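You operate a simulated robot arm through the tools that you are given. There is no shell and no other tool. Be economical: measure what you need, move in short steps, check, and stop when the job is done.

You are at the controls of a simulated two-armed robot. One attempt, no reset.

JOB
Soak the purple-banded stone in the white tray and close the lid.
Fine: push the plug in and fill to the line with the tray's own button, without running over; leave the other tray dry and its plug out.

The check looks at the end state, three seconds after you hand in, the way a careful person would. Anything else that was tipped, shoved, dropped, spilled or broken makes it a failure. A push-on lid holds only when it is set on centred and level and pressed home; a screw cap is set on level and turned clockwise until tight.

ROBOT AND FRAMES
Two 6-joint arms with fingered hands on one trunk, on a base that drives. Base frame: it is fixed to the floor where the robot stands at the start and does not move with it; the origin is under the middle of the robot, x ahead of it, y to its left, z up. Readings come in mm, degrees, newtons and seconds.
The left shoulder is at the start at [70, 191, 1417], the right one opposite. With the tool pointing down near the work surface each hand reaches from about 480 to 960 mm from the robot's upright axis, wherever it stands, measured 20 degrees to its own side. Places, roughly: blue tray [1000, 0, 900]; white button [600, 100, 900]; white drain plug [700, 0, 900]; white tray [700, 200, 900]; white tray lid [700, 200, 900]. Payload 4.7 kg a hand.
Tool frame (each hand has its own): the origin (TCP) lies between the finger pads and is the grasp point; the fingertips stand 36 mm ahead of it; z points along the fingers, y is the line along which they close. The gripper opens to 120 mm. The gripper's body begins 42 mm behind the TCP. The gripper is a hand of 5 fingers: y runs from the thumb to the fingers, the wrist lies at [-18, -113, -198] in the tool frame.
Orientation is told as [roll, pitch, yaw] about the base's x, y, z axes, in that order, counted from this pose: with the fingers straight down and the wrist toward the robot, the tool's x, y and z point along [0, 1, 0], [1, 0, 0] and [0, 0, -1] of the base frame.

CONTROLS
- The arms move only by the tool move_arm. It takes "left_rows", "right_rows" or both (then of equal length, played together; a hand with none holds still); each is a list of rows, each a list of 6 numbers: the shift along the base's x, y, z in mm, then the turn, a rotation vector about the base's x, y, z in rad. In form: [[dx, dy, dz, rx, ry, rz], ...]. A call has 1 to 20 rows; each row shifts and turns the commanded pose from where the row before left it. Each row takes 0.2 s and may step no farther than 50 mm and 8.6 degrees from the row before; otherwise, the whole call is refused. A pose out of reach is approached as far as the arm can. The call stops where the force on the tool passes 90 N (or 10 N more than at its start, if that is more) or the arm is blocked; 0.2 s more then pass. In this call time passes only in rows, and 0.2 s behind the last. The reply holds the time, the measured pose of the TCP, the force on the tool along the base axes, the opening and the grip force, in the units named above and with some noise, with the torque about the TCP (base axes, N m) and any sound that the robot's microphone picked up.
- Cameras (640 x 400 px; columns grow to the right, rows downward): "scene" is now at [130.9, 20.7, 1638.1]; the picture's right is [0.21, -0.98, 0.00], its down [-0.66, -0.14, -0.73] and it looks along [0.72, 0.15, -0.68] (base axes); focal length 252 px, centre (320, 200). "left" rides on the left gripper at [-73, -91, -143] in its tool frame; the picture's right is [-0.80, -0.28, 0.53], its down [0.53, -0.73, 0.42] and it looks along [0.27, 0.62, 0.74] (tool axes); focal length 234 px, centre (320, 200). "right" rides on the right gripper at [73, -91, -143] in its tool frame; the picture's right is [-0.80, 0.28, -0.53], its down [-0.53, -0.73, 0.42] and it looks along [-0.27, 0.62, 0.74] (tool axes); focal length 234 px, centre (320, 200). There is no depth. A picture from a camera that has moved, and an enlarged one, comes with that camera's place and axes in the base frame and with its lens. The place of the scene camera against the robot may be out by one fixed shift of up to 12 mm in any direction.
- capture(camera): a new picture of that camera. It takes no simulated time.
- slide_trunk(by): slides the trunk up (or, below 0, down) by that many mm; the arms and the scene camera ride with it, the base frame stays. It gives what a move gives, with no picture.
- steer(legs): drives the robot by 1 to 6 legs, each [ahead, left, turn to the left] in mm, mm and degrees, along the robot's own axes; the way and the turn of a leg run together, so that a leg with both is an arc; at most 1500 mm and 180 degrees a leg. The arms and the cameras ride along, it lands a little off, and it stops where it bumps. It gives what a move gives.
- curl_fingers(index, middle, ring, little, thumb_bend, thumb_turn, hand): sets how far each is bent, from 0 (flat) to 1 (curled in); at 0.3 the hand is open as for a grip, at 0.7 the pads meet at the TCP. One left out holds its place. A second passes; each finger stops where it meets its share of the squeeze, and holds until it gets a number again. It is the only way to open and close the hand. It gives what a move gives, with no picture; readings hold the bend of each and the force on index, middle, ring, little, thumb and palm. thumb_turn goes from beside the hand (0) to across from the fingers (1), as for a grip.
- aim_head(pan, tilt): turns the head with the scene camera to pan (to the left, within 86 degrees either way) and tilt (down, from -29 to 69), counted from straight ahead of the robot. It gives what a move gives.
- inspect(camera, box): a new picture of the part [left, top, right, bottom] of that camera's present view, enlarged. It takes no simulated time.
- finish_job(): hands the job in; it is judged then, once.

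Work in short steps. Places have to be worked out from the pictures, the camera data and where the tool is seen: move nearer, look again, correct. Check each grasp and each placing, and mend what went wrong. You have 120 turns and 92 pictures in all, those below and enlarged ones among them. Open the grippers and draw the arms clear of the work before you hand the job in, unless the task says otherwise; then end with one line.

The tools are called after "Emit:" as name(argument=value, ...) on one line, values as JSON. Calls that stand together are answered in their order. move_arm: Moves the arms, as the interface text tells. Its arguments: {"type":"object","properties":{"left_rows":{"type":"array"},"right_rows":{"type":"array"}},"required":[]} The other tools are called the same way: slide_trunk (by) slides the trunk up or down; curl_fingers (index, middle, ring, little, thumb_bend, thumb_turn, hand) moves the fingers one by one; steer (legs) drives the base; aim_head (pan, tilt) turns the head that bears the scene camera; capture (camera) takes a picture; inspect (camera, box) takes an enlarged picture of a part of a camera's view; finish_job () hands the job in.

At the start:

```text
time_s: 0.0
left_ee_pos: [609.3, 360.5, 1274.1]
left_tool_rot: [-0.3, -0.3, -0.2]
left_ft_force: [0.4, 0.4, -0.3]
left_ft_torque: [-0.03, -0.03, 0.0]
left_opening: 119.8
left_grip_force: 0.1
left_shape: jaw
left_bend: [0.3, 0.3, 0.3, 0.3, 0.3, 0.98]
left_finger forces: [0.0, 0.0, 0.0, 0.0, 0.0, 0.0]
right_ee_pos: [679.1, -193.0, 1149.7]
right_tool_rot: [-0.1, 0.0, 0.0]
right_ft_force: [0.0, 0.3, 0.5]
right_ft_torque: [0.02, -0.02, 0.01]
right_opening: 119.4
right_grip_force: 0.1
right_shape: jaw
right_bend: [0.3, 0.3, 0.3, 0.3, 0.3, 0.98]
right_finger forces: [0.0, 0.0, 0.1, 0.0, 0.0, 0.1]
trunk travel left (down, up): [-894.0, 46.0]
robot x, y, heading: [2.0, 0.1, -0.1]
head pan, tilt: [12.1, 42.7]
```

scene: 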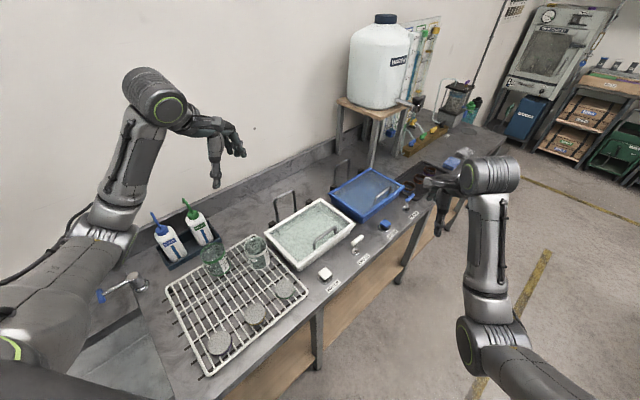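
right: 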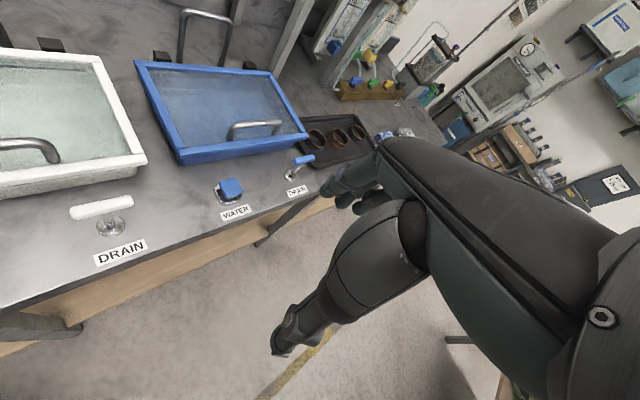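
left: 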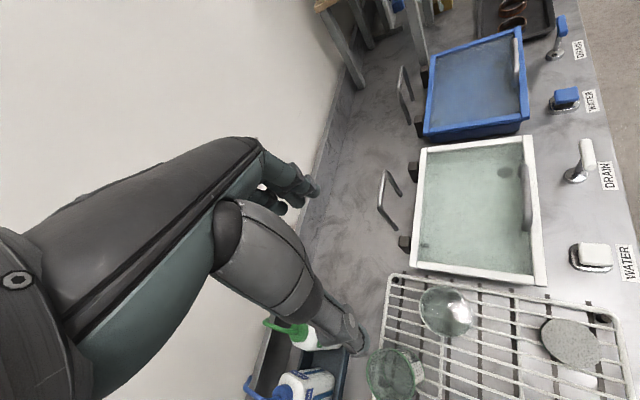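

The pictures show the white tray with a lid (apparently closed, clear, with handles), the blue tray, a rack with stones, and the controls. I'll enlarge the work area.

Emit:
inspect(camera="scene", box=[150, 190, 310, 390])

Emit:
inspect(camera="scene", box=[260, 150, 460, 300])

Emit:
inspect(camera="left", box=[360, 100, 640, 400])

```text
2.00 times, centred on (230, 290) of scene
camera zoom: at [130.9, 20.7, 1638.1], right [0.21, -0.98, 0.0], down [-0.66, -0.14, -0.73], along [0.72, 0.15, -0.68], focal length 503 px, centre (500, 20)
```

zoom: 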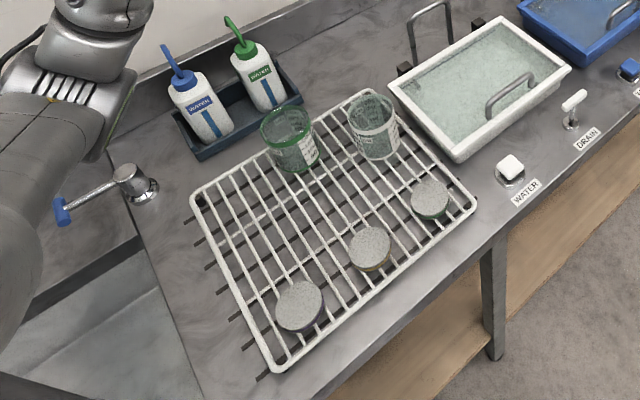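

```text
2.67 times, centred on (360, 225) of scene
camera zoom: at [130.9, 20.7, 1638.1], right [0.21, -0.98, 0.0], down [-0.66, -0.14, -0.73], along [0.72, 0.15, -0.68], focal length 671 px, centre (213, 133)
```

zoom: 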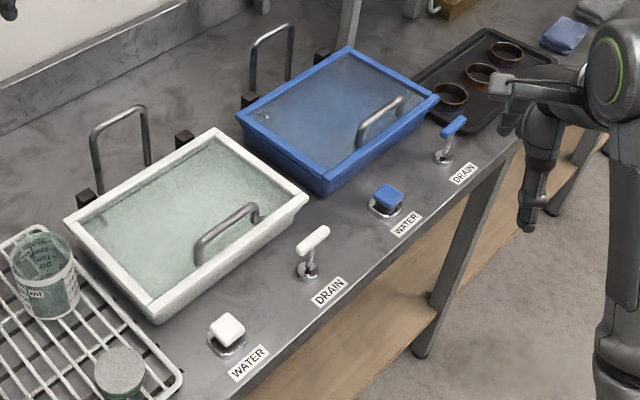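

```text
1.33 times, centred on (500, 250) of left
camera zoom: at [516.1, 287.9, 1418.5], right [-0.28, -0.8, -0.52], down [-0.73, 0.53, -0.43], along [0.62, 0.26, -0.74], focal length 312 px, centre (80, 133)
```

zoom: 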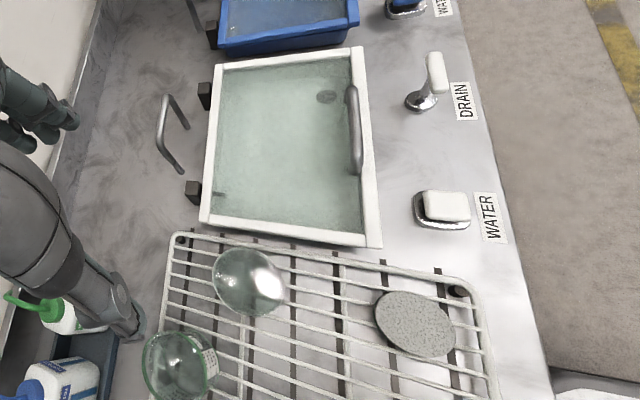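

Zooming on each stone's rim for its band color, plus the tray's controls.

Emit:
inspect(camera="scene", box=[200, 270, 310, 360])

Emit:
inspect(camera="scene", box=[260, 185, 400, 300])

```text
4.44 times, centred on (255, 315) of scene
camera zoom: at [130.9, 20.7, 1638.1], right [0.21, -0.98, 0.0], down [-0.66, -0.14, -0.73], along [0.72, 0.15, -0.68], focal length 1118 px, centre (609, -311)
```

zoom: 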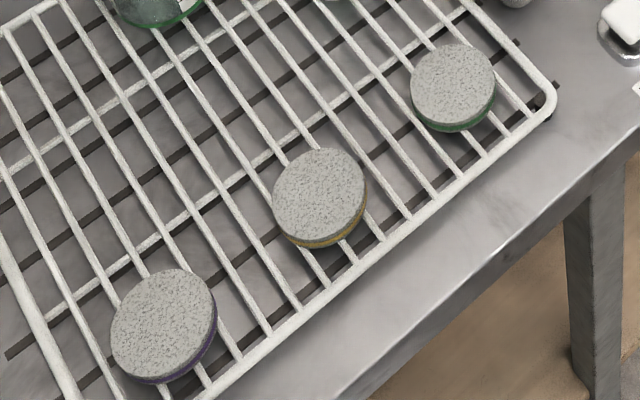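

```text
3.48 times, centred on (330, 242) of scene
camera zoom: at [130.9, 20.7, 1638.1], right [0.21, -0.98, 0.0], down [-0.66, -0.14, -0.73], along [0.72, 0.15, -0.68], focal length 875 px, centre (285, 52)
```

zoom: 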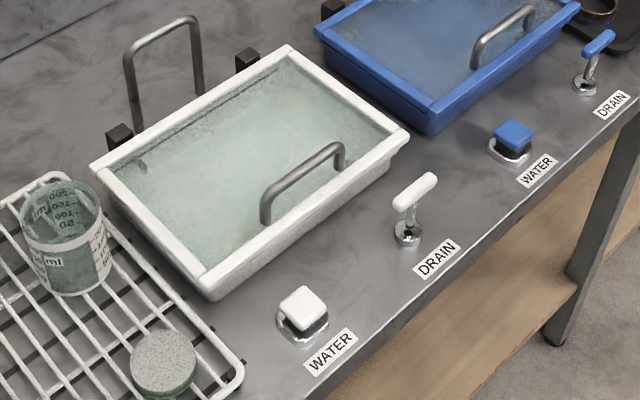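

The purple-banded stone is the nearest on the rack, about [307, 325]. The bench runs diagonally (front normal about 55° left), so I'll first shift to the side and away, then turn to face it squarely.

Emit:
steer(legs=[[189, -253, 0], [0, 0, 55]])

Emit:
aim_head(pan=-5, tilt=52)

Emit:
capture(camera="scene")

Emit:
capture(camera="right")

```text
time_s: 4.6
left_ee_pos: [253.4, 455.1, 1275.2]
left_tool_rot: [-0.2, -0.2, 53.9]
left_ft_force: [-0.1, -0.3, -0.2]
left_ft_torque: [0.0, 0.01, 0.01]
left_opening: 119.3
left_grip_force: 0.0
left_shape: jaw
left_bend: [0.3, 0.3, 0.3, 0.3, 0.3, 0.98]
left_finger forces: [0.0, 0.1, 0.1, 0.1, 0.0, 0.1]
right_ee_pos: [744.5, 185.5, 1150.0]
right_tool_rot: [0.0, 0.1, 54.0]
right_ft_force: [-0.4, 0.6, 0.4]
right_ft_torque: [0.02, 0.0, 0.02]
right_opening: 119.5
right_grip_force: 0.1
right_shape: jaw
right_bend: [0.3, 0.3, 0.3, 0.3, 0.3, 0.98]
right_finger forces: [0.1, 0.0, 0.1, 0.0, 0.1, 0.1]
trunk travel left (down, up): [-894.0, 46.0]
robot x, y, heading: [187.1, -250.2, 53.8]
head pan, tilt: [12.1, 42.7]
```

```text
time_s: 5.4
left_ee_pos: [252.2, 455.7, 1275.0]
left_tool_rot: [-0.2, -0.2, 54.0]
left_ft_force: [-0.6, 0.3, -0.5]
left_ft_torque: [-0.02, -0.03, 0.03]
left_opening: 119.7
left_grip_force: 0.0
left_shape: jaw
left_bend: [0.3, 0.3, 0.3, 0.3, 0.3, 0.98]
left_finger forces: [0.1, 0.0, 0.0, 0.0, 0.0, 0.1]
right_ee_pos: [743.9, 186.5, 1150.1]
right_tool_rot: [0.0, 0.1, 54.0]
right_ft_force: [-0.2, 0.9, 0.7]
right_ft_torque: [-0.04, -0.04, -0.01]
right_opening: 119.4
right_grip_force: 0.1
right_shape: jaw
right_bend: [0.3, 0.3, 0.3, 0.3, 0.3, 0.98]
right_finger forces: [0.0, 0.0, 0.0, 0.1, 0.0, 0.0]
trunk travel left (down, up): [-894.0, 46.0]
robot x, y, heading: [190.4, -249.9, 53.9]
head pan, tilt: [-5.0, 52.0]
```

```text
83 pictures are left
camera scene: at [264.9, -149.6, 1625.3], right [0.76, -0.66, 0.0], down [-0.52, -0.6, -0.62], along [0.4, 0.47, -0.79], focal length 252 px, centre (320, 200)
```

scene: 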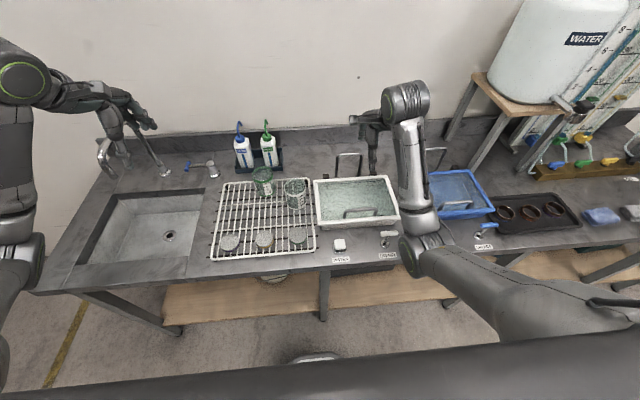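

```text
82 pictures are left
camera right: at [632.1, 154.1, 1294.1], right [0.81, -0.25, 0.53], down [0.0, -0.91, -0.42], along [0.58, 0.35, -0.74], focal length 234 px, centre (320, 200)
```

right: 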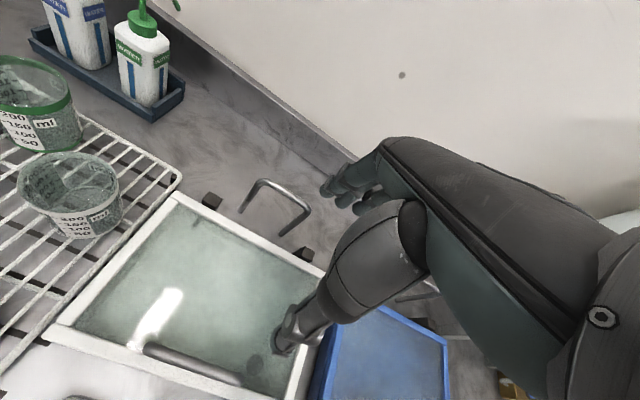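

Now facing the bench squarely. I'll zoom in on the tray front and rack.

Emit:
inspect(camera="scene", box=[300, 165, 420, 270])

Emit:
inspect(camera="scene", box=[200, 170, 330, 270])

Emit:
capture(camera="left")

```text
3.81 times, centred on (360, 218) of scene
camera zoom: at [264.9, -149.6, 1625.3], right [0.76, -0.66, 0.0], down [-0.52, -0.6, -0.62], along [0.4, 0.47, -0.79], focal length 958 px, centre (168, 133)
```

zoom: 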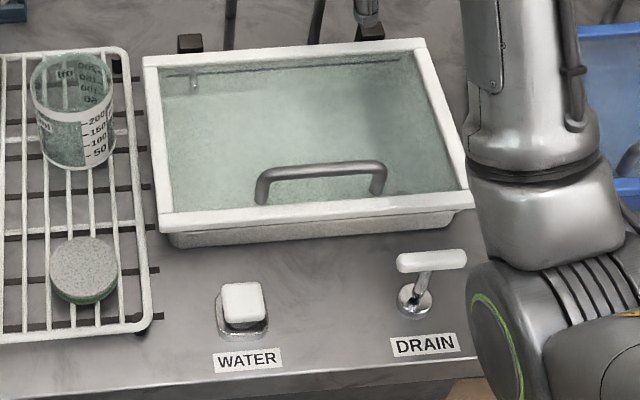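

```text
4.00 times, centred on (265, 220) of scene
camera zoom: at [264.9, -149.6, 1625.3], right [0.76, -0.66, 0.0], down [-0.52, -0.6, -0.62], along [0.4, 0.47, -0.79], focal length 1006 px, centre (540, 120)
```

zoom: 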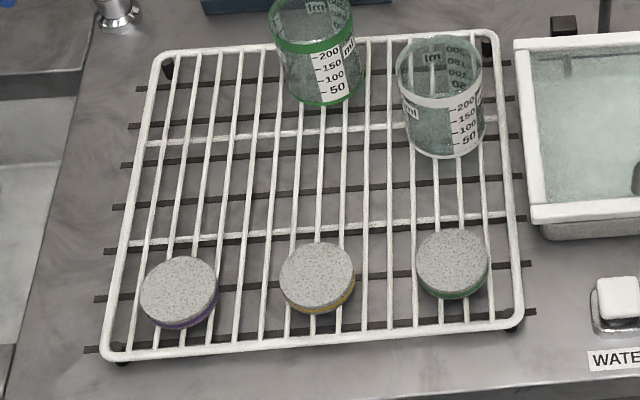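

```text
79 pictures are left
camera left: at [255.9, 336.8, 1418.5], right [0.49, -0.7, -0.52], down [-0.86, -0.28, -0.43], along [0.15, 0.66, -0.74], focal length 234 px, centre (320, 200)
```

left: 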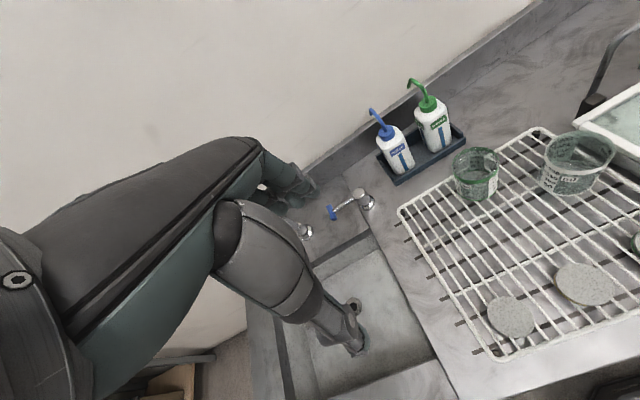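

Triangulating: lid handle bar about [658, 117, ~990], hinge line about 165 mm behind it along the bench normal (54°). I'll bring the right hand above the handle and look.

Emit:
move_arm(right_rows=[[-30, -23, -10, 0, 0, 0], [-30, -23, -20, 0, 0, 0], [-26, -23, -20, 0, 0, 0]])

Emit:
capture(camera="right")

Emit:
inspect(camera="scene", box=[300, 130, 440, 270])

```text
time_s: 6.2
left_ee_pos: [251.6, 453.1, 1274.9]
left_tool_rot: [-0.2, -0.2, 53.9]
left_ft_force: [-0.9, -0.5, 0.7]
left_ft_torque: [0.01, -0.03, 0.01]
left_opening: 119.6
left_grip_force: 0.1
left_shape: jaw
left_bend: [0.3, 0.3, 0.3, 0.3, 0.3, 0.98]
left_finger forces: [0.1, 0.0, 0.0, 0.0, 0.0, 0.0]
right_ee_pos: [656.8, 115.7, 1101.5]
right_tool_rot: [0.0, -0.1, 53.9]
right_ft_force: [-0.3, -0.2, 0.3]
right_ft_torque: [-0.01, -0.03, -0.02]
right_opening: 120.0
right_grip_force: 0.1
right_shape: jaw
right_bend: [0.3, 0.3, 0.3, 0.3, 0.3, 0.98]
right_finger forces: [0.0, 0.0, 0.0, 0.0, 0.1, 0.0]
trunk travel left (down, up): [-894.0, 46.0]
robot x, y, heading: [185.4, -249.9, 53.8]
head pan, tilt: [-5.0, 52.0]
```

```text
78 pictures are left
camera right: at [544.5, 84.7, 1245.3], right [0.81, -0.25, 0.53], down [0.0, -0.91, -0.42], along [0.58, 0.35, -0.74], focal length 234 px, centre (320, 200)
```

right: 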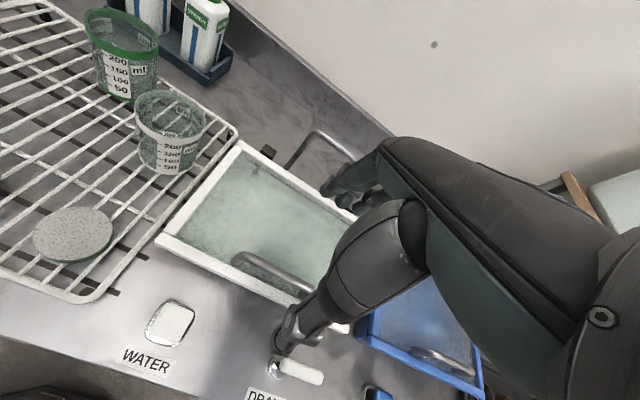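

```text
2.86 times, centred on (370, 200) of scene
camera zoom: at [263.8, -150.5, 1625.5], right [0.76, -0.66, 0.0], down [-0.52, -0.59, -0.62], along [0.4, 0.47, -0.79], focal length 719 px, centre (177, 200)
```

zoom: 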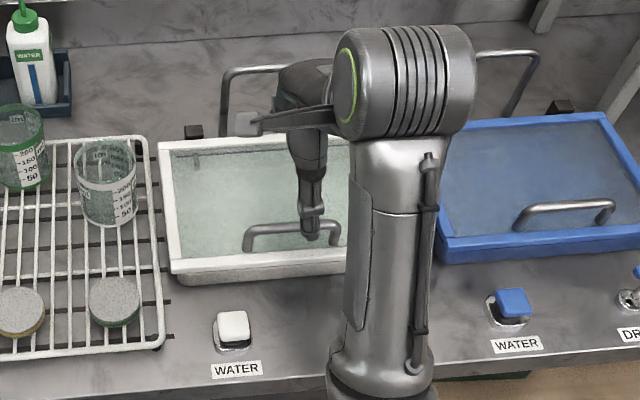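

The bar's centre projects to about n=474 (along the normal), right under the hand to within 6 mm. Lowering to 1045 with a small correction, then checking.

Emit:
move_arm(right_rows=[[2, -7, -28, 0, 0, 0], [0, 0, -28, 0, 0, 0]])

Emit:
capture(camera="right")

Emit:
inspect(camera="scene", box=[310, 150, 420, 240])

```text
time_s: 6.8
left_ee_pos: [252.8, 453.3, 1274.1]
left_tool_rot: [-0.2, -0.1, 53.9]
left_ft_force: [0.1, 0.7, 0.4]
left_ft_torque: [0.01, -0.01, 0.02]
left_opening: 119.4
left_grip_force: 0.1
left_shape: jaw
left_bend: [0.3, 0.3, 0.3, 0.3, 0.3, 0.98]
left_finger forces: [0.1, 0.0, 0.1, 0.0, 0.1, 0.1]
right_ee_pos: [666.1, 107.1, 1044.6]
right_tool_rot: [-0.9, -0.3, 54.0]
right_ft_force: [-0.2, 0.5, 0.7]
right_ft_torque: [-0.03, 0.01, -0.02]
right_opening: 119.8
right_grip_force: 0.1
right_shape: jaw
right_bend: [0.3, 0.3, 0.3, 0.3, 0.3, 0.98]
right_finger forces: [0.1, 0.0, 0.0, 0.0, 0.0, 0.0]
trunk travel left (down, up): [-894.0, 46.0]
robot x, y, heading: [189.1, -252.0, 54.0]
head pan, tilt: [-5.0, 52.0]
```

```text
76 pictures are left
camera right: at [552.1, 75.9, 1187.6], right [0.81, -0.25, 0.54], down [0.01, -0.91, -0.42], along [0.59, 0.34, -0.73], focal length 234 px, centre (320, 200)
```

right: 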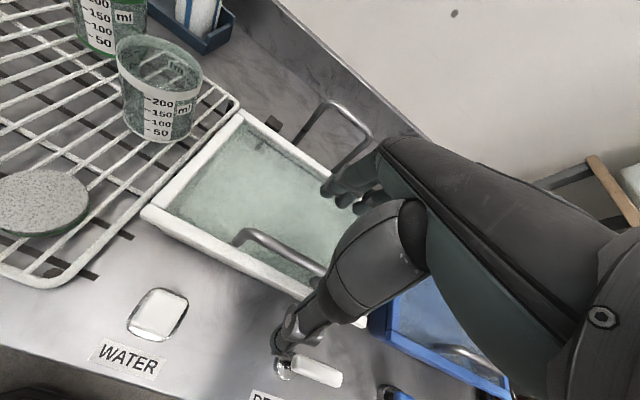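

```text
4.44 times, centred on (365, 195) of scene
camera zoom: at [265.0, -150.3, 1625.4], right [0.76, -0.66, 0.0], down [-0.52, -0.59, -0.62], along [0.4, 0.47, -0.79], focal length 1118 px, centre (120, 222)
```

zoom: 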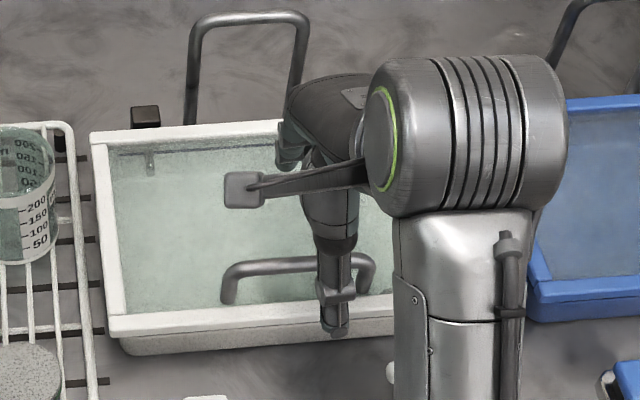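

Thumb is about 60 mm near side and the bar centre is about 9 mm left of the TCP. Correct and descend another 28 mm.

Emit:
move_arm(right_rows=[[-11, 0, -14, 0, 0, 0], [0, 0, -14, 0, 0, 0]])

Emit:
capture(camera="right")

Emit:
inspect(camera="scene", box=[310, 150, 420, 240])

```text
time_s: 7.6
left_ee_pos: [253.0, 454.5, 1274.3]
left_tool_rot: [-0.2, -0.2, 53.9]
left_ft_force: [0.0, -0.3, 0.6]
left_ft_torque: [0.0, -0.02, 0.01]
left_opening: 119.6
left_grip_force: 0.1
left_shape: jaw
left_bend: [0.3, 0.3, 0.3, 0.3, 0.3, 0.98]
left_finger forces: [0.0, 0.0, 0.0, 0.0, 0.0, 0.0]
right_ee_pos: [674.3, 98.9, 1015.7]
right_tool_rot: [-3.2, -0.8, 53.5]
right_ft_force: [0.1, 0.0, 0.2]
right_ft_torque: [-0.01, 0.01, -0.03]
right_opening: 119.6
right_grip_force: 0.0
right_shape: jaw
right_bend: [0.3, 0.3, 0.3, 0.3, 0.3, 0.98]
right_finger forces: [0.1, 0.0, 0.0, 0.1, 0.1, 0.0]
trunk travel left (down, up): [-894.0, 46.0]
robot x, y, heading: [187.7, -248.9, 53.7]
head pan, tilt: [-5.0, 52.0]
stopped in row 2 (right hand): the arm was blocked; the commanded pose is now the measured one
```

```text
74 pictures are left
camera right: at [555.2, 71.3, 1154.5], right [0.78, -0.24, 0.57], down [0.01, -0.91, -0.4], along [0.62, 0.32, -0.71], focal length 234 px, centre (320, 200)
```

right: 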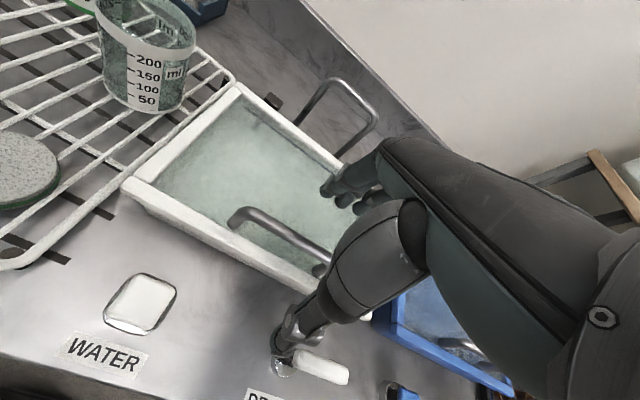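

```text
4.44 times, centred on (365, 195) of scene
camera zoom: at [265.1, -149.2, 1625.2], right [0.76, -0.66, 0.0], down [-0.52, -0.6, -0.62], along [0.4, 0.46, -0.79], focal length 1118 px, centre (120, 222)
```

zoom: 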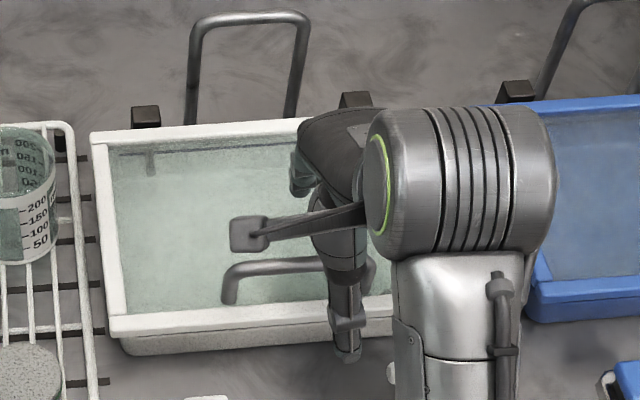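

The arm ran into its near-reach limit (TCP drifted sideways), not the lid. Raising and backing the robot 100 mm to give it room.

Emit:
move_arm(right_rows=[[0, 0, 40, 0, 0, 0], [0, 0, 40, 0, 0, 0]])

Emit:
steer(legs=[[-110, 0, 0]])

```text
time_s: 8.2
left_ee_pos: [252.8, 454.6, 1273.0]
left_tool_rot: [-0.2, -0.2, 53.9]
left_ft_force: [0.0, 0.0, -0.8]
left_ft_torque: [-0.01, 0.0, -0.01]
left_opening: 119.6
left_grip_force: 0.0
left_shape: jaw
left_bend: [0.3, 0.3, 0.3, 0.3, 0.3, 0.98]
left_finger forces: [0.0, 0.1, 0.0, 0.0, 0.0, 0.0]
right_ee_pos: [672.4, 99.3, 1096.2]
right_tool_rot: [-3.0, -0.7, 53.7]
right_ft_force: [0.5, -0.4, 0.3]
right_ft_torque: [-0.01, 0.02, -0.01]
right_opening: 119.7
right_grip_force: 0.1
right_shape: jaw
right_bend: [0.3, 0.3, 0.3, 0.3, 0.3, 0.98]
right_finger forces: [0.1, 0.1, 0.0, 0.0, 0.1, 0.0]
trunk travel left (down, up): [-894.0, 46.0]
robot x, y, heading: [187.1, -249.6, 53.9]
head pan, tilt: [-5.0, 52.0]
```

```text
time_s: 9.4
left_ee_pos: [189.1, 367.6, 1273.3]
left_tool_rot: [-0.2, 0.0, 54.0]
left_ft_force: [-0.5, 0.6, -0.3]
left_ft_torque: [0.0, -0.01, 0.02]
left_opening: 119.7
left_grip_force: 0.0
left_shape: jaw
left_bend: [0.3, 0.3, 0.3, 0.3, 0.3, 0.98]
left_finger forces: [0.0, 0.1, 0.0, 0.1, 0.0, 0.1]
right_ee_pos: [610.5, 13.7, 1094.4]
right_tool_rot: [-3.1, -0.7, 53.7]
right_ft_force: [-0.4, -0.1, -0.5]
right_ft_torque: [-0.04, -0.03, 0.0]
right_opening: 119.7
right_grip_force: 0.0
right_shape: jaw
right_bend: [0.3, 0.3, 0.3, 0.3, 0.3, 0.98]
right_finger forces: [0.0, 0.0, 0.0, 0.1, 0.0, 0.0]
trunk travel left (down, up): [-894.0, 46.0]
robot x, y, heading: [123.3, -332.2, 54.2]
head pan, tilt: [-5.0, 52.0]
```

Hand is now in front of the tray; take views to measure bar, plug and button with less occlusion. First restore the tilt (roll −3°).

Emit:
move_arm(right_rows=[[-20, 0, 10, 0.054, 0.012, 0]])

Emit:
capture(camera="right")

Emit:
inspect(camera="scene", box=[300, 130, 420, 220])

```text
time_s: 9.8
left_ee_pos: [189.8, 369.2, 1274.5]
left_tool_rot: [-0.2, -0.2, 54.0]
left_ft_force: [-0.4, 0.5, -0.1]
left_ft_torque: [-0.01, -0.05, 0.0]
left_opening: 119.6
left_grip_force: 0.0
left_shape: jaw
left_bend: [0.3, 0.3, 0.3, 0.3, 0.3, 0.98]
left_finger forces: [0.1, 0.0, 0.1, 0.0, 0.0, 0.0]
right_ee_pos: [597.0, 10.9, 1108.3]
right_tool_rot: [-1.7, -3.4, 53.4]
right_ft_force: [-0.9, -1.1, 0.2]
right_ft_torque: [-0.01, 0.0, -0.01]
right_opening: 119.8
right_grip_force: 0.0
right_shape: jaw
right_bend: [0.3, 0.3, 0.3, 0.3, 0.3, 0.98]
right_finger forces: [0.1, 0.0, 0.1, 0.0, 0.0, 0.0]
trunk travel left (down, up): [-894.0, 46.0]
robot x, y, heading: [122.7, -337.2, 54.1]
head pan, tilt: [-5.0, 52.0]
```

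```text
72 pictures are left
camera right: at [476.4, -23.6, 1245.0], right [0.78, -0.27, 0.56], down [0.02, -0.89, -0.45], along [0.63, 0.36, -0.69], focal length 234 px, centre (320, 200)
```

right: 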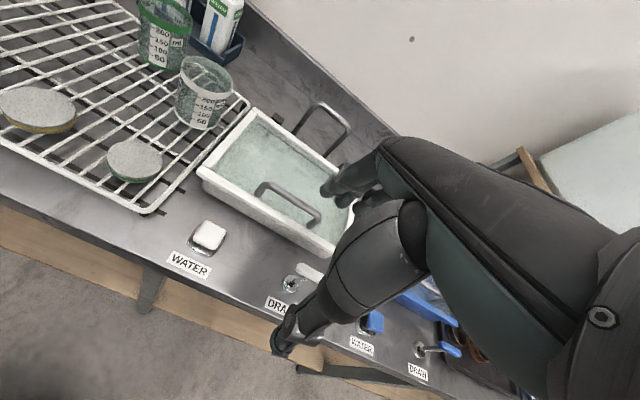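

```text
4.44 times, centred on (360, 175) of scene
camera zoom: at [201.5, -234.8, 1625.2], right [0.76, -0.65, 0.0], down [-0.52, -0.6, -0.61], along [0.4, 0.46, -0.79], focal length 1118 px, centre (142, 311)
```

zoom: 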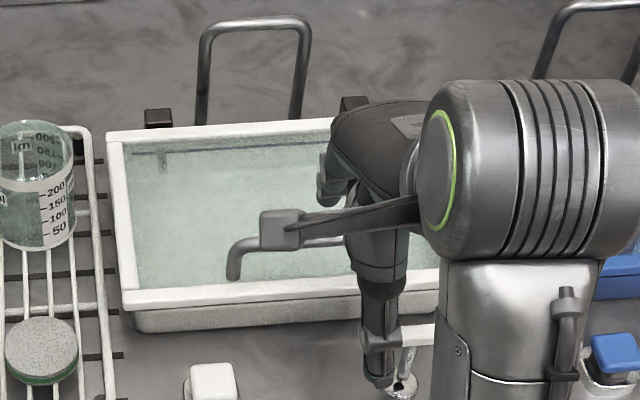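

Third view agrees: bar centre at about [652, 105, 995]. Moving over it with the new stand-off.

Emit:
move_arm(right_rows=[[20, 31, 0, 0, 0, 0], [20, 31, 0, 0, 0, 0], [19, 30, -20, 0, 0, 0], [0, 0, -30, 0, 0, 0]])

```text
time_s: 10.8
left_ee_pos: [188.8, 365.8, 1275.0]
left_tool_rot: [-0.2, -0.1, 54.0]
left_ft_force: [-1.0, -0.1, 0.6]
left_ft_torque: [0.04, -0.01, 0.02]
left_opening: 119.7
left_grip_force: 0.0
left_shape: jaw
left_bend: [0.3, 0.3, 0.3, 0.3, 0.3, 0.98]
left_finger forces: [0.0, 0.1, 0.0, 0.1, 0.1, 0.0]
right_ee_pos: [648.4, 103.0, 1056.5]
right_tool_rot: [-0.7, -2.9, 53.6]
right_ft_force: [-0.7, -0.3, 0.6]
right_ft_torque: [-0.01, 0.0, -0.02]
right_opening: 119.8
right_grip_force: 0.1
right_shape: jaw
right_bend: [0.3, 0.3, 0.3, 0.3, 0.3, 0.98]
right_finger forces: [0.0, 0.0, 0.1, 0.0, 0.0, 0.0]
trunk travel left (down, up): [-894.0, 46.0]
robot x, y, heading: [121.8, -341.6, 54.1]
head pan, tilt: [-5.0, 52.0]
```

Correcting the small tilt (in yawed axes) and lowering to about 1030.

Emit:
move_arm(right_rows=[[4, 2, -12, -0.033, 0.039, 0], [0, 0, -12, 0, 0, 0]])

Emit:
capture(camera="right")

Emit:
inspect(camera="scene", box=[310, 130, 420, 220])

```text
time_s: 11.4
left_ee_pos: [188.8, 366.7, 1274.8]
left_tool_rot: [-0.2, -0.2, 54.0]
left_ft_force: [1.3, -0.1, -0.1]
left_ft_torque: [0.02, -0.04, -0.02]
left_opening: 119.9
left_grip_force: 0.1
left_shape: jaw
left_bend: [0.3, 0.3, 0.3, 0.3, 0.3, 0.98]
left_finger forces: [0.0, 0.0, 0.0, 0.0, 0.0, 0.1]
right_ee_pos: [652.9, 103.5, 1032.2]
right_tool_rot: [0.0, 0.0, 53.6]
right_ft_force: [-0.6, 0.1, -0.1]
right_ft_torque: [-0.02, -0.01, -0.01]
right_opening: 119.9
right_grip_force: 0.0
right_shape: jaw
right_bend: [0.3, 0.3, 0.3, 0.3, 0.3, 0.98]
right_finger forces: [0.0, 0.1, 0.1, 0.0, 0.1, 0.0]
trunk travel left (down, up): [-894.0, 46.0]
robot x, y, heading: [124.9, -335.2, 54.0]
head pan, tilt: [-5.0, 52.0]
```

```text
70 pictures are left
camera right: at [541.0, 73.5, 1176.7], right [0.81, -0.25, 0.53], down [-0.01, -0.91, -0.42], along [0.58, 0.34, -0.74], focal length 234 px, centre (320, 200)
```

right: 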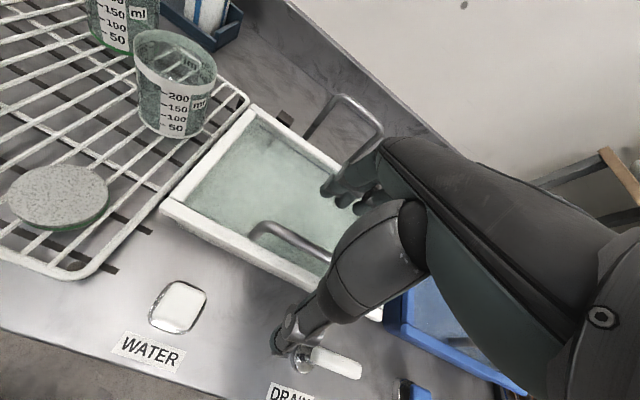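

```text
4.44 times, centred on (365, 175) of scene
camera zoom: at [201.4, -237.3, 1625.4], right [0.76, -0.65, 0.0], down [-0.52, -0.6, -0.62], along [0.4, 0.47, -0.79], focal length 1118 px, centre (120, 311)
```

zoom: 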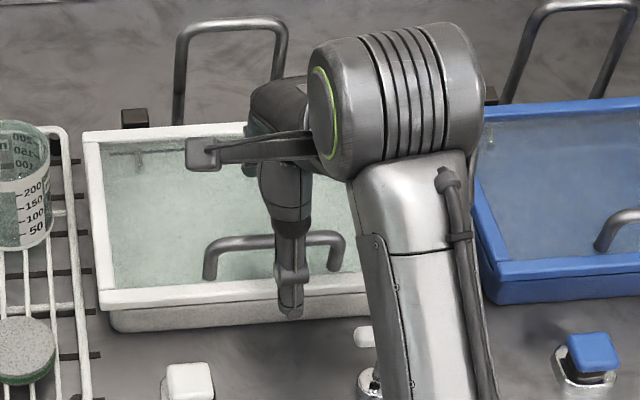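

Aligned over the bar. Descend 22 mm and start closing gently.

Emit:
move_arm(right_rows=[[0, 0, -11, 0, 0, 0], [0, 0, -11, 0, 0, 0]])

Emit:
curl_fingers(hand="right", index=0.5, middle=0.5, ring=0.5, little=0.5, thumb_bend=0.5)

Emit:
inspect(camera="scene", box=[310, 130, 420, 220])

```text
time_s: 12.0
left_ee_pos: [188.2, 367.1, 1274.1]
left_tool_rot: [-0.3, -0.3, 54.0]
left_ft_force: [0.0, -0.4, 0.2]
left_ft_torque: [-0.03, 0.02, -0.02]
left_opening: 119.7
left_grip_force: 0.1
left_shape: jaw
left_bend: [0.3, 0.3, 0.3, 0.3, 0.3, 0.98]
left_finger forces: [0.0, 0.0, 0.1, 0.1, 0.0, 0.0]
right_ee_pos: [653.6, 107.5, 1010.8]
right_tool_rot: [0.0, 0.0, 53.6]
right_ft_force: [0.0, 0.0, -0.8]
right_ft_torque: [-0.02, 0.01, 0.0]
right_opening: 119.8
right_grip_force: 0.0
right_shape: jaw
right_bend: [0.3, 0.3, 0.3, 0.3, 0.3, 0.98]
right_finger forces: [0.1, 0.0, 0.0, 0.1, 0.0, 0.1]
trunk travel left (down, up): [-894.0, 46.0]
robot x, y, heading: [124.2, -336.0, 54.1]
head pan, tilt: [-5.0, 52.0]
```

```text
time_s: 13.0
left_ee_pos: [188.3, 367.7, 1274.5]
left_tool_rot: [-0.2, -0.2, 54.0]
left_ft_force: [0.2, -0.6, -0.3]
left_ft_torque: [0.03, 0.03, -0.01]
left_opening: 119.8
left_grip_force: 0.1
left_shape: jaw
left_bend: [0.3, 0.3, 0.3, 0.3, 0.3, 0.98]
left_finger forces: [0.0, 0.1, 0.0, 0.0, 0.0, 0.0]
right_ee_pos: [653.3, 105.7, 1011.1]
right_tool_rot: [-0.1, 0.0, 53.6]
right_ft_force: [-0.4, 0.3, 0.0]
right_ft_torque: [0.01, 0.04, 0.0]
right_opening: 63.6
right_grip_force: 0.1
right_shape: fingers
right_bend: [0.5, 0.5, 0.5, 0.5, 0.5, 0.98]
right_finger forces: [0.0, 0.0, 0.0, 0.0, 0.0, 0.0]
trunk travel left (down, up): [-894.0, 46.0]
robot x, y, heading: [124.4, -337.6, 54.3]
head pan, tilt: [-5.0, 52.0]
```

```text
4.44 times, centred on (365, 175) of scene
camera zoom: at [202.0, -236.6, 1625.3], right [0.76, -0.65, 0.0], down [-0.52, -0.6, -0.62], along [0.4, 0.47, -0.79], focal length 1118 px, centre (120, 311)
```

zoom: 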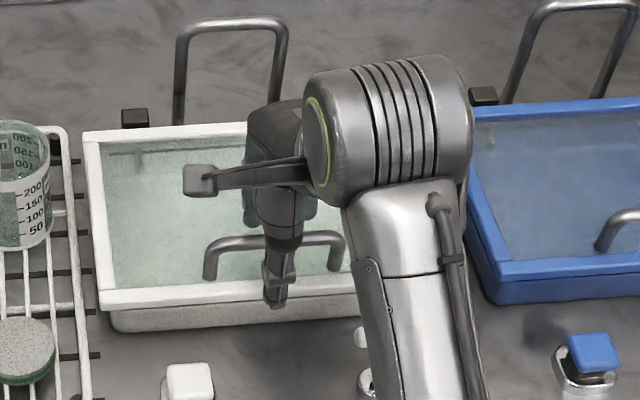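

No contact yet. Lower 8 mm more and close toward the bar.

Emit:
move_arm(right_rows=[[0, 0, -8, 0, 0, 0]])

Emit:
curl_fingers(hand="right", index=0.66, middle=0.66, ring=0.66, little=0.66, thumb_bend=0.66)

Emit:
inspect(camera="scene", box=[310, 130, 420, 220])

Emit:
inspect(camera="right", box=[180, 150, 440, 380])

```text
time_s: 13.4
left_ee_pos: [188.9, 367.2, 1274.1]
left_tool_rot: [-0.2, -0.2, 54.0]
left_ft_force: [-0.9, -0.2, -0.8]
left_ft_torque: [0.0, 0.01, -0.03]
left_opening: 119.7
left_grip_force: 0.1
left_shape: jaw
left_bend: [0.3, 0.3, 0.3, 0.3, 0.3, 0.98]
left_finger forces: [0.0, 0.1, 0.0, 0.1, 0.0, 0.0]
right_ee_pos: [653.6, 105.8, 1002.8]
right_tool_rot: [0.0, 0.0, 53.7]
right_ft_force: [0.5, -0.1, 0.1]
right_ft_torque: [0.01, 0.0, -0.02]
right_opening: 63.9
right_grip_force: 0.1
right_shape: fingers
right_bend: [0.5, 0.5, 0.5, 0.5, 0.5, 0.98]
right_finger forces: [0.0, 0.1, 0.1, 0.0, 0.0, 0.0]
trunk travel left (down, up): [-894.0, 46.0]
robot x, y, heading: [124.3, -340.6, 54.1]
head pan, tilt: [-5.0, 52.0]
```

```text
time_s: 14.4
left_ee_pos: [191.7, 370.6, 1273.0]
left_tool_rot: [-0.1, 0.0, 54.0]
left_ft_force: [-0.8, 0.8, 0.2]
left_ft_torque: [0.0, -0.01, -0.01]
left_opening: 119.6
left_grip_force: 0.1
left_shape: jaw
left_bend: [0.3, 0.3, 0.3, 0.3, 0.3, 0.98]
left_finger forces: [0.0, 0.0, 0.2, 0.1, 0.1, 0.0]
right_ee_pos: [655.9, 109.3, 1001.8]
right_tool_rot: [0.0, 0.0, 53.7]
right_ft_force: [14.0, 18.6, 2.3]
right_ft_torque: [0.5, -0.48, 0.35]
right_opening: 25.6
right_grip_force: 10.7
right_shape: fingers
right_bend: [0.59, 0.61, 0.6, 0.66, 0.66, 0.98]
right_finger forces: [7.0, 7.0, 8.2, 0.1, 0.0, 0.0]
trunk travel left (down, up): [-894.0, 46.0]
robot x, y, heading: [121.9, -336.4, 53.9]
head pan, tilt: [-5.0, 52.0]
```

```text
4.44 times, centred on (365, 175) of scene
camera zoom: at [204.2, -233.4, 1625.0], right [0.76, -0.65, 0.0], down [-0.52, -0.6, -0.61], along [0.4, 0.46, -0.79], focal length 1118 px, centre (120, 311)
```

zoom: 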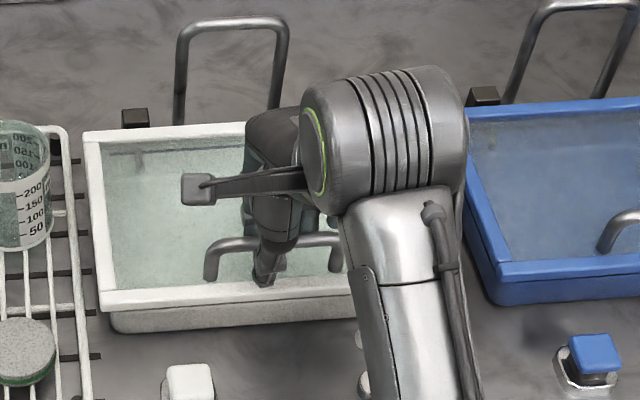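

```text
1.74 times, centred on (310, 265) of right
camera zoom: at [542.5, 77.5, 1146.6], right [0.81, -0.25, 0.53], down [-0.01, -0.91, -0.42], along [0.58, 0.34, -0.74], focal length 407 px, centre (337, 87)
```

zoom: 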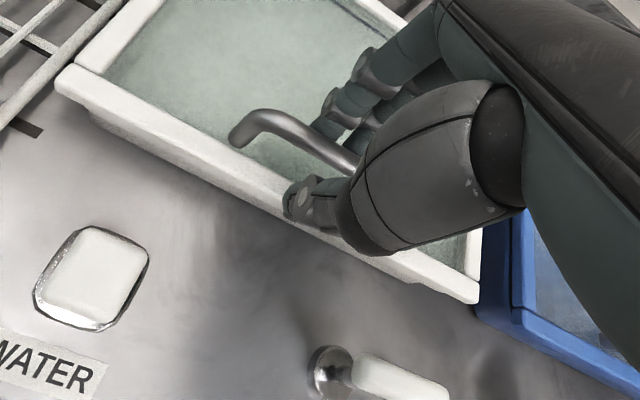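

Three fingers touch the bar from the far side, thumb still short: the bar is about 12 mm further in. Shift the hand in by 11 mm and re-close.

Emit:
move_arm(right_rows=[[6.5, 9, 0, 0, 0, 0]])

Emit:
curl_fingers(hand="right", index=0.68, middle=0.68, ring=0.68, little=0.68, thumb_bend=0.68)

```text
time_s: 14.8
left_ee_pos: [190.2, 367.5, 1273.9]
left_tool_rot: [-0.1, -0.1, 54.1]
left_ft_force: [0.8, 0.2, -0.3]
left_ft_torque: [-0.01, 0.0, -0.01]
left_opening: 119.5
left_grip_force: 0.0
left_shape: jaw
left_bend: [0.3, 0.3, 0.3, 0.3, 0.3, 0.98]
left_finger forces: [0.1, 0.0, 0.1, 0.0, 0.0, 0.0]
right_ee_pos: [660.4, 114.5, 1000.2]
right_tool_rot: [0.1, 0.3, 53.6]
right_ft_force: [3.3, 5.1, -2.2]
right_ft_torque: [0.15, -0.07, 0.08]
right_opening: 19.3
right_grip_force: 3.1
right_shape: fingers
right_bend: [0.64, 0.64, 0.64, 0.66, 0.66, 0.98]
right_finger forces: [1.9, 2.1, 2.1, 0.0, 0.1, 0.0]
trunk travel left (down, up): [-894.0, 46.0]
robot x, y, heading: [125.6, -333.8, 54.1]
head pan, tilt: [-5.0, 52.0]
```

```text
time_s: 15.8
left_ee_pos: [190.9, 369.1, 1273.5]
left_tool_rot: [-0.3, 0.0, 54.0]
left_ft_force: [-0.4, 0.6, -0.5]
left_ft_torque: [-0.02, 0.0, 0.0]
left_opening: 119.7
left_grip_force: 0.0
left_shape: jaw
left_bend: [0.3, 0.3, 0.3, 0.3, 0.3, 0.98]
left_finger forces: [0.0, 0.0, 0.1, 0.0, 0.0, 0.0]
right_ee_pos: [660.6, 116.2, 1001.7]
right_tool_rot: [0.0, 0.0, 53.6]
right_ft_force: [4.3, 5.8, -4.6]
right_ft_torque: [0.1, -0.04, 0.08]
right_opening: 14.3
right_grip_force: 3.3
right_shape: fingers
right_bend: [0.65, 0.66, 0.65, 0.68, 0.68, 0.98]
right_finger forces: [2.4, 2.6, 2.2, 0.0, 0.0, 0.0]
trunk travel left (down, up): [-894.0, 46.0]
robot x, y, heading: [121.2, -337.0, 54.3]
head pan, tilt: [-5.0, 52.0]
```

Bar is caged. Lift 25 mm along the start of the arc and look.

Emit:
move_arm(right_rows=[[1.2, 1.6, 12, 0, 0, 0], [1.8, 2.4, 13, 0, 0, 0]])

Emit:
inspect(camera="scene", box=[310, 130, 420, 220])

Emit:
inspect(camera="right", box=[180, 150, 440, 380])

```text
time_s: 16.4
left_ee_pos: [190.9, 369.2, 1273.1]
left_tool_rot: [-0.2, -0.2, 54.0]
left_ft_force: [0.0, 0.2, -0.2]
left_ft_torque: [0.01, 0.03, -0.01]
left_opening: 119.8
left_grip_force: 0.1
left_shape: jaw
left_bend: [0.3, 0.3, 0.3, 0.3, 0.3, 0.98]
left_finger forces: [0.1, 0.0, 0.1, 0.0, 0.0, 0.0]
right_ee_pos: [664.0, 120.9, 1026.8]
right_tool_rot: [-0.1, 0.1, 53.6]
right_ft_force: [5.4, 8.2, -6.3]
right_ft_torque: [0.2, -0.1, 0.15]
right_opening: 15.2
right_grip_force: 5.3
right_shape: fingers
right_bend: [0.64, 0.65, 0.65, 0.68, 0.68, 0.98]
right_finger forces: [3.6, 3.8, 3.5, 0.0, 0.0, 0.0]
trunk travel left (down, up): [-894.0, 46.0]
robot x, y, heading: [125.7, -341.3, 54.1]
head pan, tilt: [-5.0, 52.0]
```

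```text
4.44 times, centred on (365, 175) of scene
camera zoom: at [204.0, -234.0, 1625.0], right [0.76, -0.65, 0.0], down [-0.52, -0.6, -0.61], along [0.4, 0.46, -0.79], focal length 1118 px, centre (120, 311)
```

zoom: 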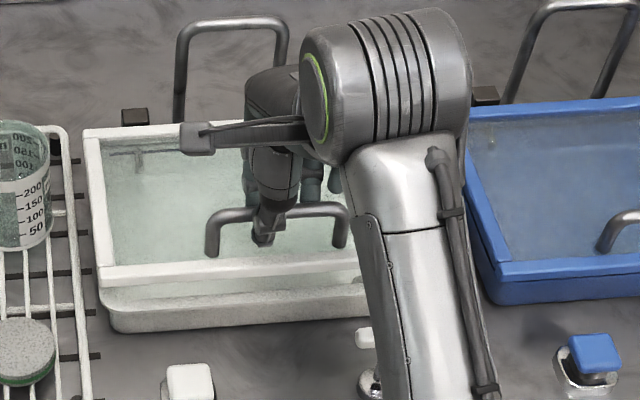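

```text
1.74 times, centred on (310, 265) of right
camera zoom: at [552.2, 90.1, 1170.9], right [0.81, -0.25, 0.52], down [-0.01, -0.91, -0.42], along [0.58, 0.34, -0.74], focal length 407 px, centre (337, 87)
```

zoom: 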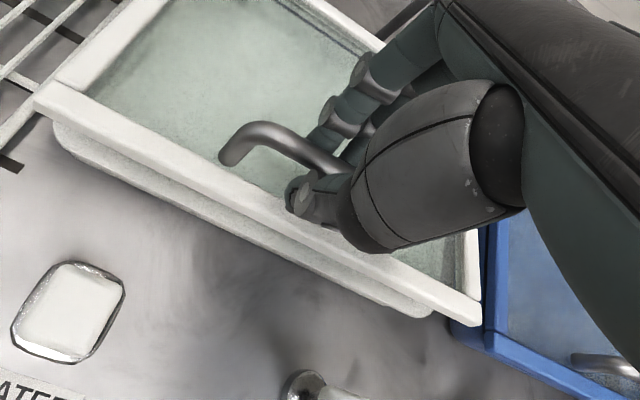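

The lid swings up with about 6 N. Continue along the arc (radius ~166 mm about the rear hinge).

Emit:
move_arm(right_rows=[[5.5, 7.6, 20.9, 0, 0, 0], [7.2, 10, 19.7, 0, 0, 0], [8.8, 12.1, 17.7, 0, 0, 0]])

Emit:
inspect(camera="scene", box=[310, 100, 420, 220])

Emit:
inspect(camera="right", box=[180, 150, 440, 380])

```text
time_s: 17.2
left_ee_pos: [189.0, 370.3, 1273.3]
left_tool_rot: [-0.1, -0.1, 54.0]
left_ft_force: [0.8, 0.6, -0.2]
left_ft_torque: [-0.04, 0.02, 0.03]
left_opening: 119.5
left_grip_force: 0.1
left_shape: jaw
left_bend: [0.3, 0.3, 0.3, 0.3, 0.3, 0.98]
left_finger forces: [0.0, 0.0, 0.0, 0.0, 0.0, 0.1]
right_ee_pos: [684.2, 149.9, 1085.7]
right_tool_rot: [0.0, 0.1, 53.5]
right_ft_force: [1.2, -0.4, 0.2]
right_ft_torque: [0.01, -0.03, -0.02]
right_opening: 10.2
right_grip_force: 0.1
right_shape: fingers
right_bend: [0.68, 0.68, 0.68, 0.68, 0.68, 0.98]
right_finger forces: [0.0, 0.1, 0.0, 0.0, 0.1, 0.0]
trunk travel left (down, up): [-894.0, 46.0]
robot x, y, heading: [125.0, -338.4, 54.1]
head pan, tilt: [-5.0, 52.0]
```

```text
3.33 times, centred on (365, 160) of scene
camera zoom: at [202.5, -235.7, 1625.2], right [0.76, -0.65, 0.0], down [-0.52, -0.6, -0.61], along [0.4, 0.46, -0.79], focal length 838 px, centre (170, 333)
```

zoom: 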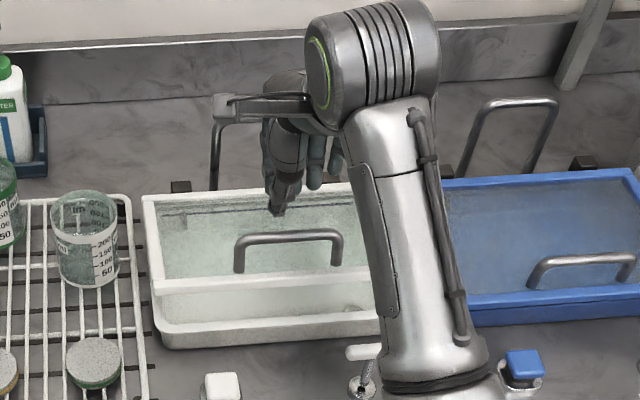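

```text
1.74 times, centred on (310, 265) of right
camera zoom: at [572.5, 118.0, 1231.3], right [0.81, -0.25, 0.52], down [-0.01, -0.91, -0.42], along [0.58, 0.34, -0.74], focal length 407 px, centre (337, 87)
```

zoom: 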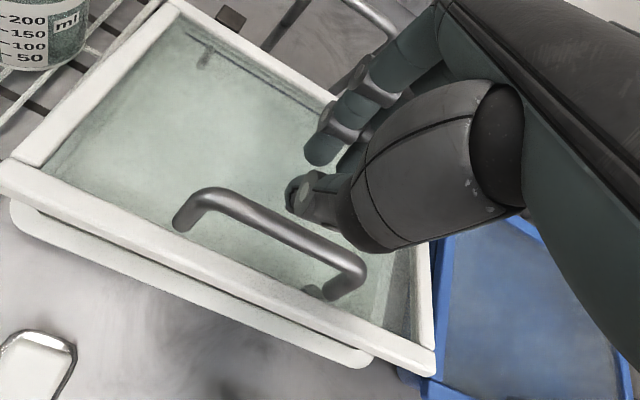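

The bar slipped out, but the lid seems to stay ajar. Let me check whether it's holding by itself.

Emit:
move_arm(right_rows=[[0, 0, 5, 0, 0, 0], [0, 0, 5, 0, 0, 0], [0, 0, 0, 0, 0, 0], [0, 0, 0, 0, 0, 0]])

Emit:
inspect(camera="scene", box=[310, 100, 420, 220])

```text
time_s: 18.2
left_ee_pos: [188.2, 366.9, 1274.5]
left_tool_rot: [-0.2, -0.2, 54.0]
left_ft_force: [-0.4, -0.1, -0.3]
left_ft_torque: [-0.02, 0.0, 0.0]
left_opening: 119.8
left_grip_force: 0.0
left_shape: jaw
left_bend: [0.3, 0.3, 0.3, 0.3, 0.3, 0.98]
left_finger forces: [0.0, 0.0, 0.0, 0.0, 0.0, 0.1]
right_ee_pos: [683.7, 148.3, 1094.6]
right_tool_rot: [0.0, 0.0, 53.7]
right_ft_force: [1.1, -0.1, 0.5]
right_ft_torque: [-0.01, -0.03, 0.01]
right_opening: 10.0
right_grip_force: 0.0
right_shape: fingers
right_bend: [0.68, 0.68, 0.68, 0.68, 0.68, 0.98]
right_finger forces: [0.1, 0.0, 0.0, 0.1, 0.1, 0.1]
trunk travel left (down, up): [-894.0, 46.0]
robot x, y, heading: [123.1, -340.6, 54.2]
head pan, tilt: [-5.0, 52.0]
```

```text
3.33 times, centred on (365, 160) of scene
camera zoom: at [201.9, -236.8, 1625.3], right [0.76, -0.65, 0.0], down [-0.52, -0.6, -0.62], along [0.4, 0.47, -0.79], focal length 838 px, centre (170, 333)
```

zoom: 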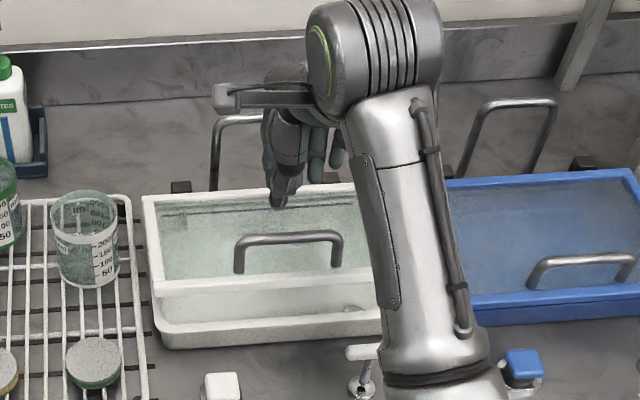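

The hinge holds by friction at about 15°, so I can regrip. My bar estimate is now n≈499, z≈1030; previously I gripped ~12 mm too shallow. Open, move back 22 mm, descend deeper.

Emit:
curl_fingers(hand="right", index=0.5, middle=0.5, ring=0.5, little=0.5, thumb_bend=0.45)

Emit:
move_arm(right_rows=[[-13, -18, 0, 0, 0, 0], [0, 0, -20, 0, 0, 0], [0, 0, -20, 0, 0, 0], [0, 0, -14, 0, 0, 0]])

Emit:
inspect(camera="right", box=[180, 150, 440, 380])

```text
time_s: 19.2
left_ee_pos: [189.4, 368.1, 1273.4]
left_tool_rot: [-0.2, -0.1, 54.0]
left_ft_force: [-0.3, -0.1, -0.3]
left_ft_torque: [-0.02, -0.02, 0.02]
left_opening: 119.5
left_grip_force: 0.1
left_shape: jaw
left_bend: [0.3, 0.3, 0.3, 0.3, 0.3, 0.98]
left_finger forces: [0.1, 0.0, 0.0, 0.0, 0.0, 0.0]
right_ee_pos: [683.6, 149.1, 1096.4]
right_tool_rot: [0.0, 0.0, 53.6]
right_ft_force: [-0.3, 0.1, -0.4]
right_ft_torque: [0.01, -0.01, 0.01]
right_opening: 69.9
right_grip_force: 0.0
right_shape: fingers
right_bend: [0.5, 0.5, 0.5, 0.5, 0.45, 0.98]
right_finger forces: [0.1, 0.1, 0.0, 0.0, 0.0, 0.0]
trunk travel left (down, up): [-894.0, 46.0]
robot x, y, heading: [126.8, -338.7, 54.3]
head pan, tilt: [-5.0, 52.0]
```

```text
time_s: 20.2
left_ee_pos: [188.0, 366.7, 1275.0]
left_tool_rot: [-0.2, -0.2, 54.0]
left_ft_force: [0.0, 0.5, 0.2]
left_ft_torque: [-0.01, 0.0, 0.0]
left_opening: 119.7
left_grip_force: 0.0
left_shape: jaw
left_bend: [0.3, 0.3, 0.3, 0.3, 0.3, 0.98]
left_finger forces: [0.0, 0.0, 0.0, 0.1, 0.1, 0.0]
right_ee_pos: [670.3, 129.9, 1040.7]
right_tool_rot: [0.0, 0.0, 53.6]
right_ft_force: [-0.1, 0.7, 0.0]
right_ft_torque: [0.03, 0.03, 0.03]
right_opening: 70.2
right_grip_force: 0.1
right_shape: fingers
right_bend: [0.5, 0.5, 0.5, 0.5, 0.45, 0.98]
right_finger forces: [0.0, 0.0, 0.0, 0.1, 0.1, 0.1]
trunk travel left (down, up): [-894.0, 46.0]
robot x, y, heading: [124.7, -336.7, 54.1]
head pan, tilt: [-5.0, 52.0]
```

```text
1.74 times, centred on (310, 265) of right
camera zoom: at [558.1, 98.4, 1184.9], right [0.81, -0.25, 0.53], down [-0.01, -0.91, -0.42], along [0.58, 0.34, -0.74], focal length 407 px, centre (337, 87)
```

zoom: 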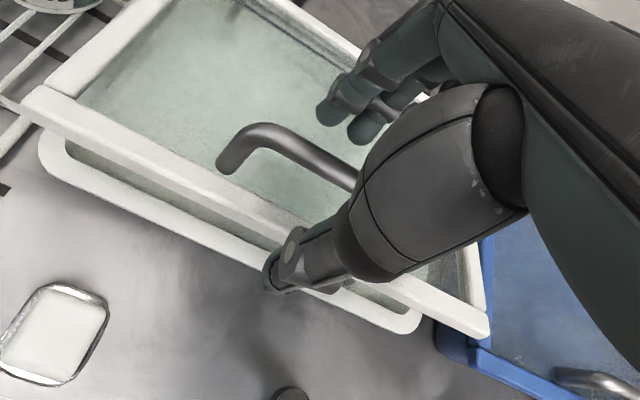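

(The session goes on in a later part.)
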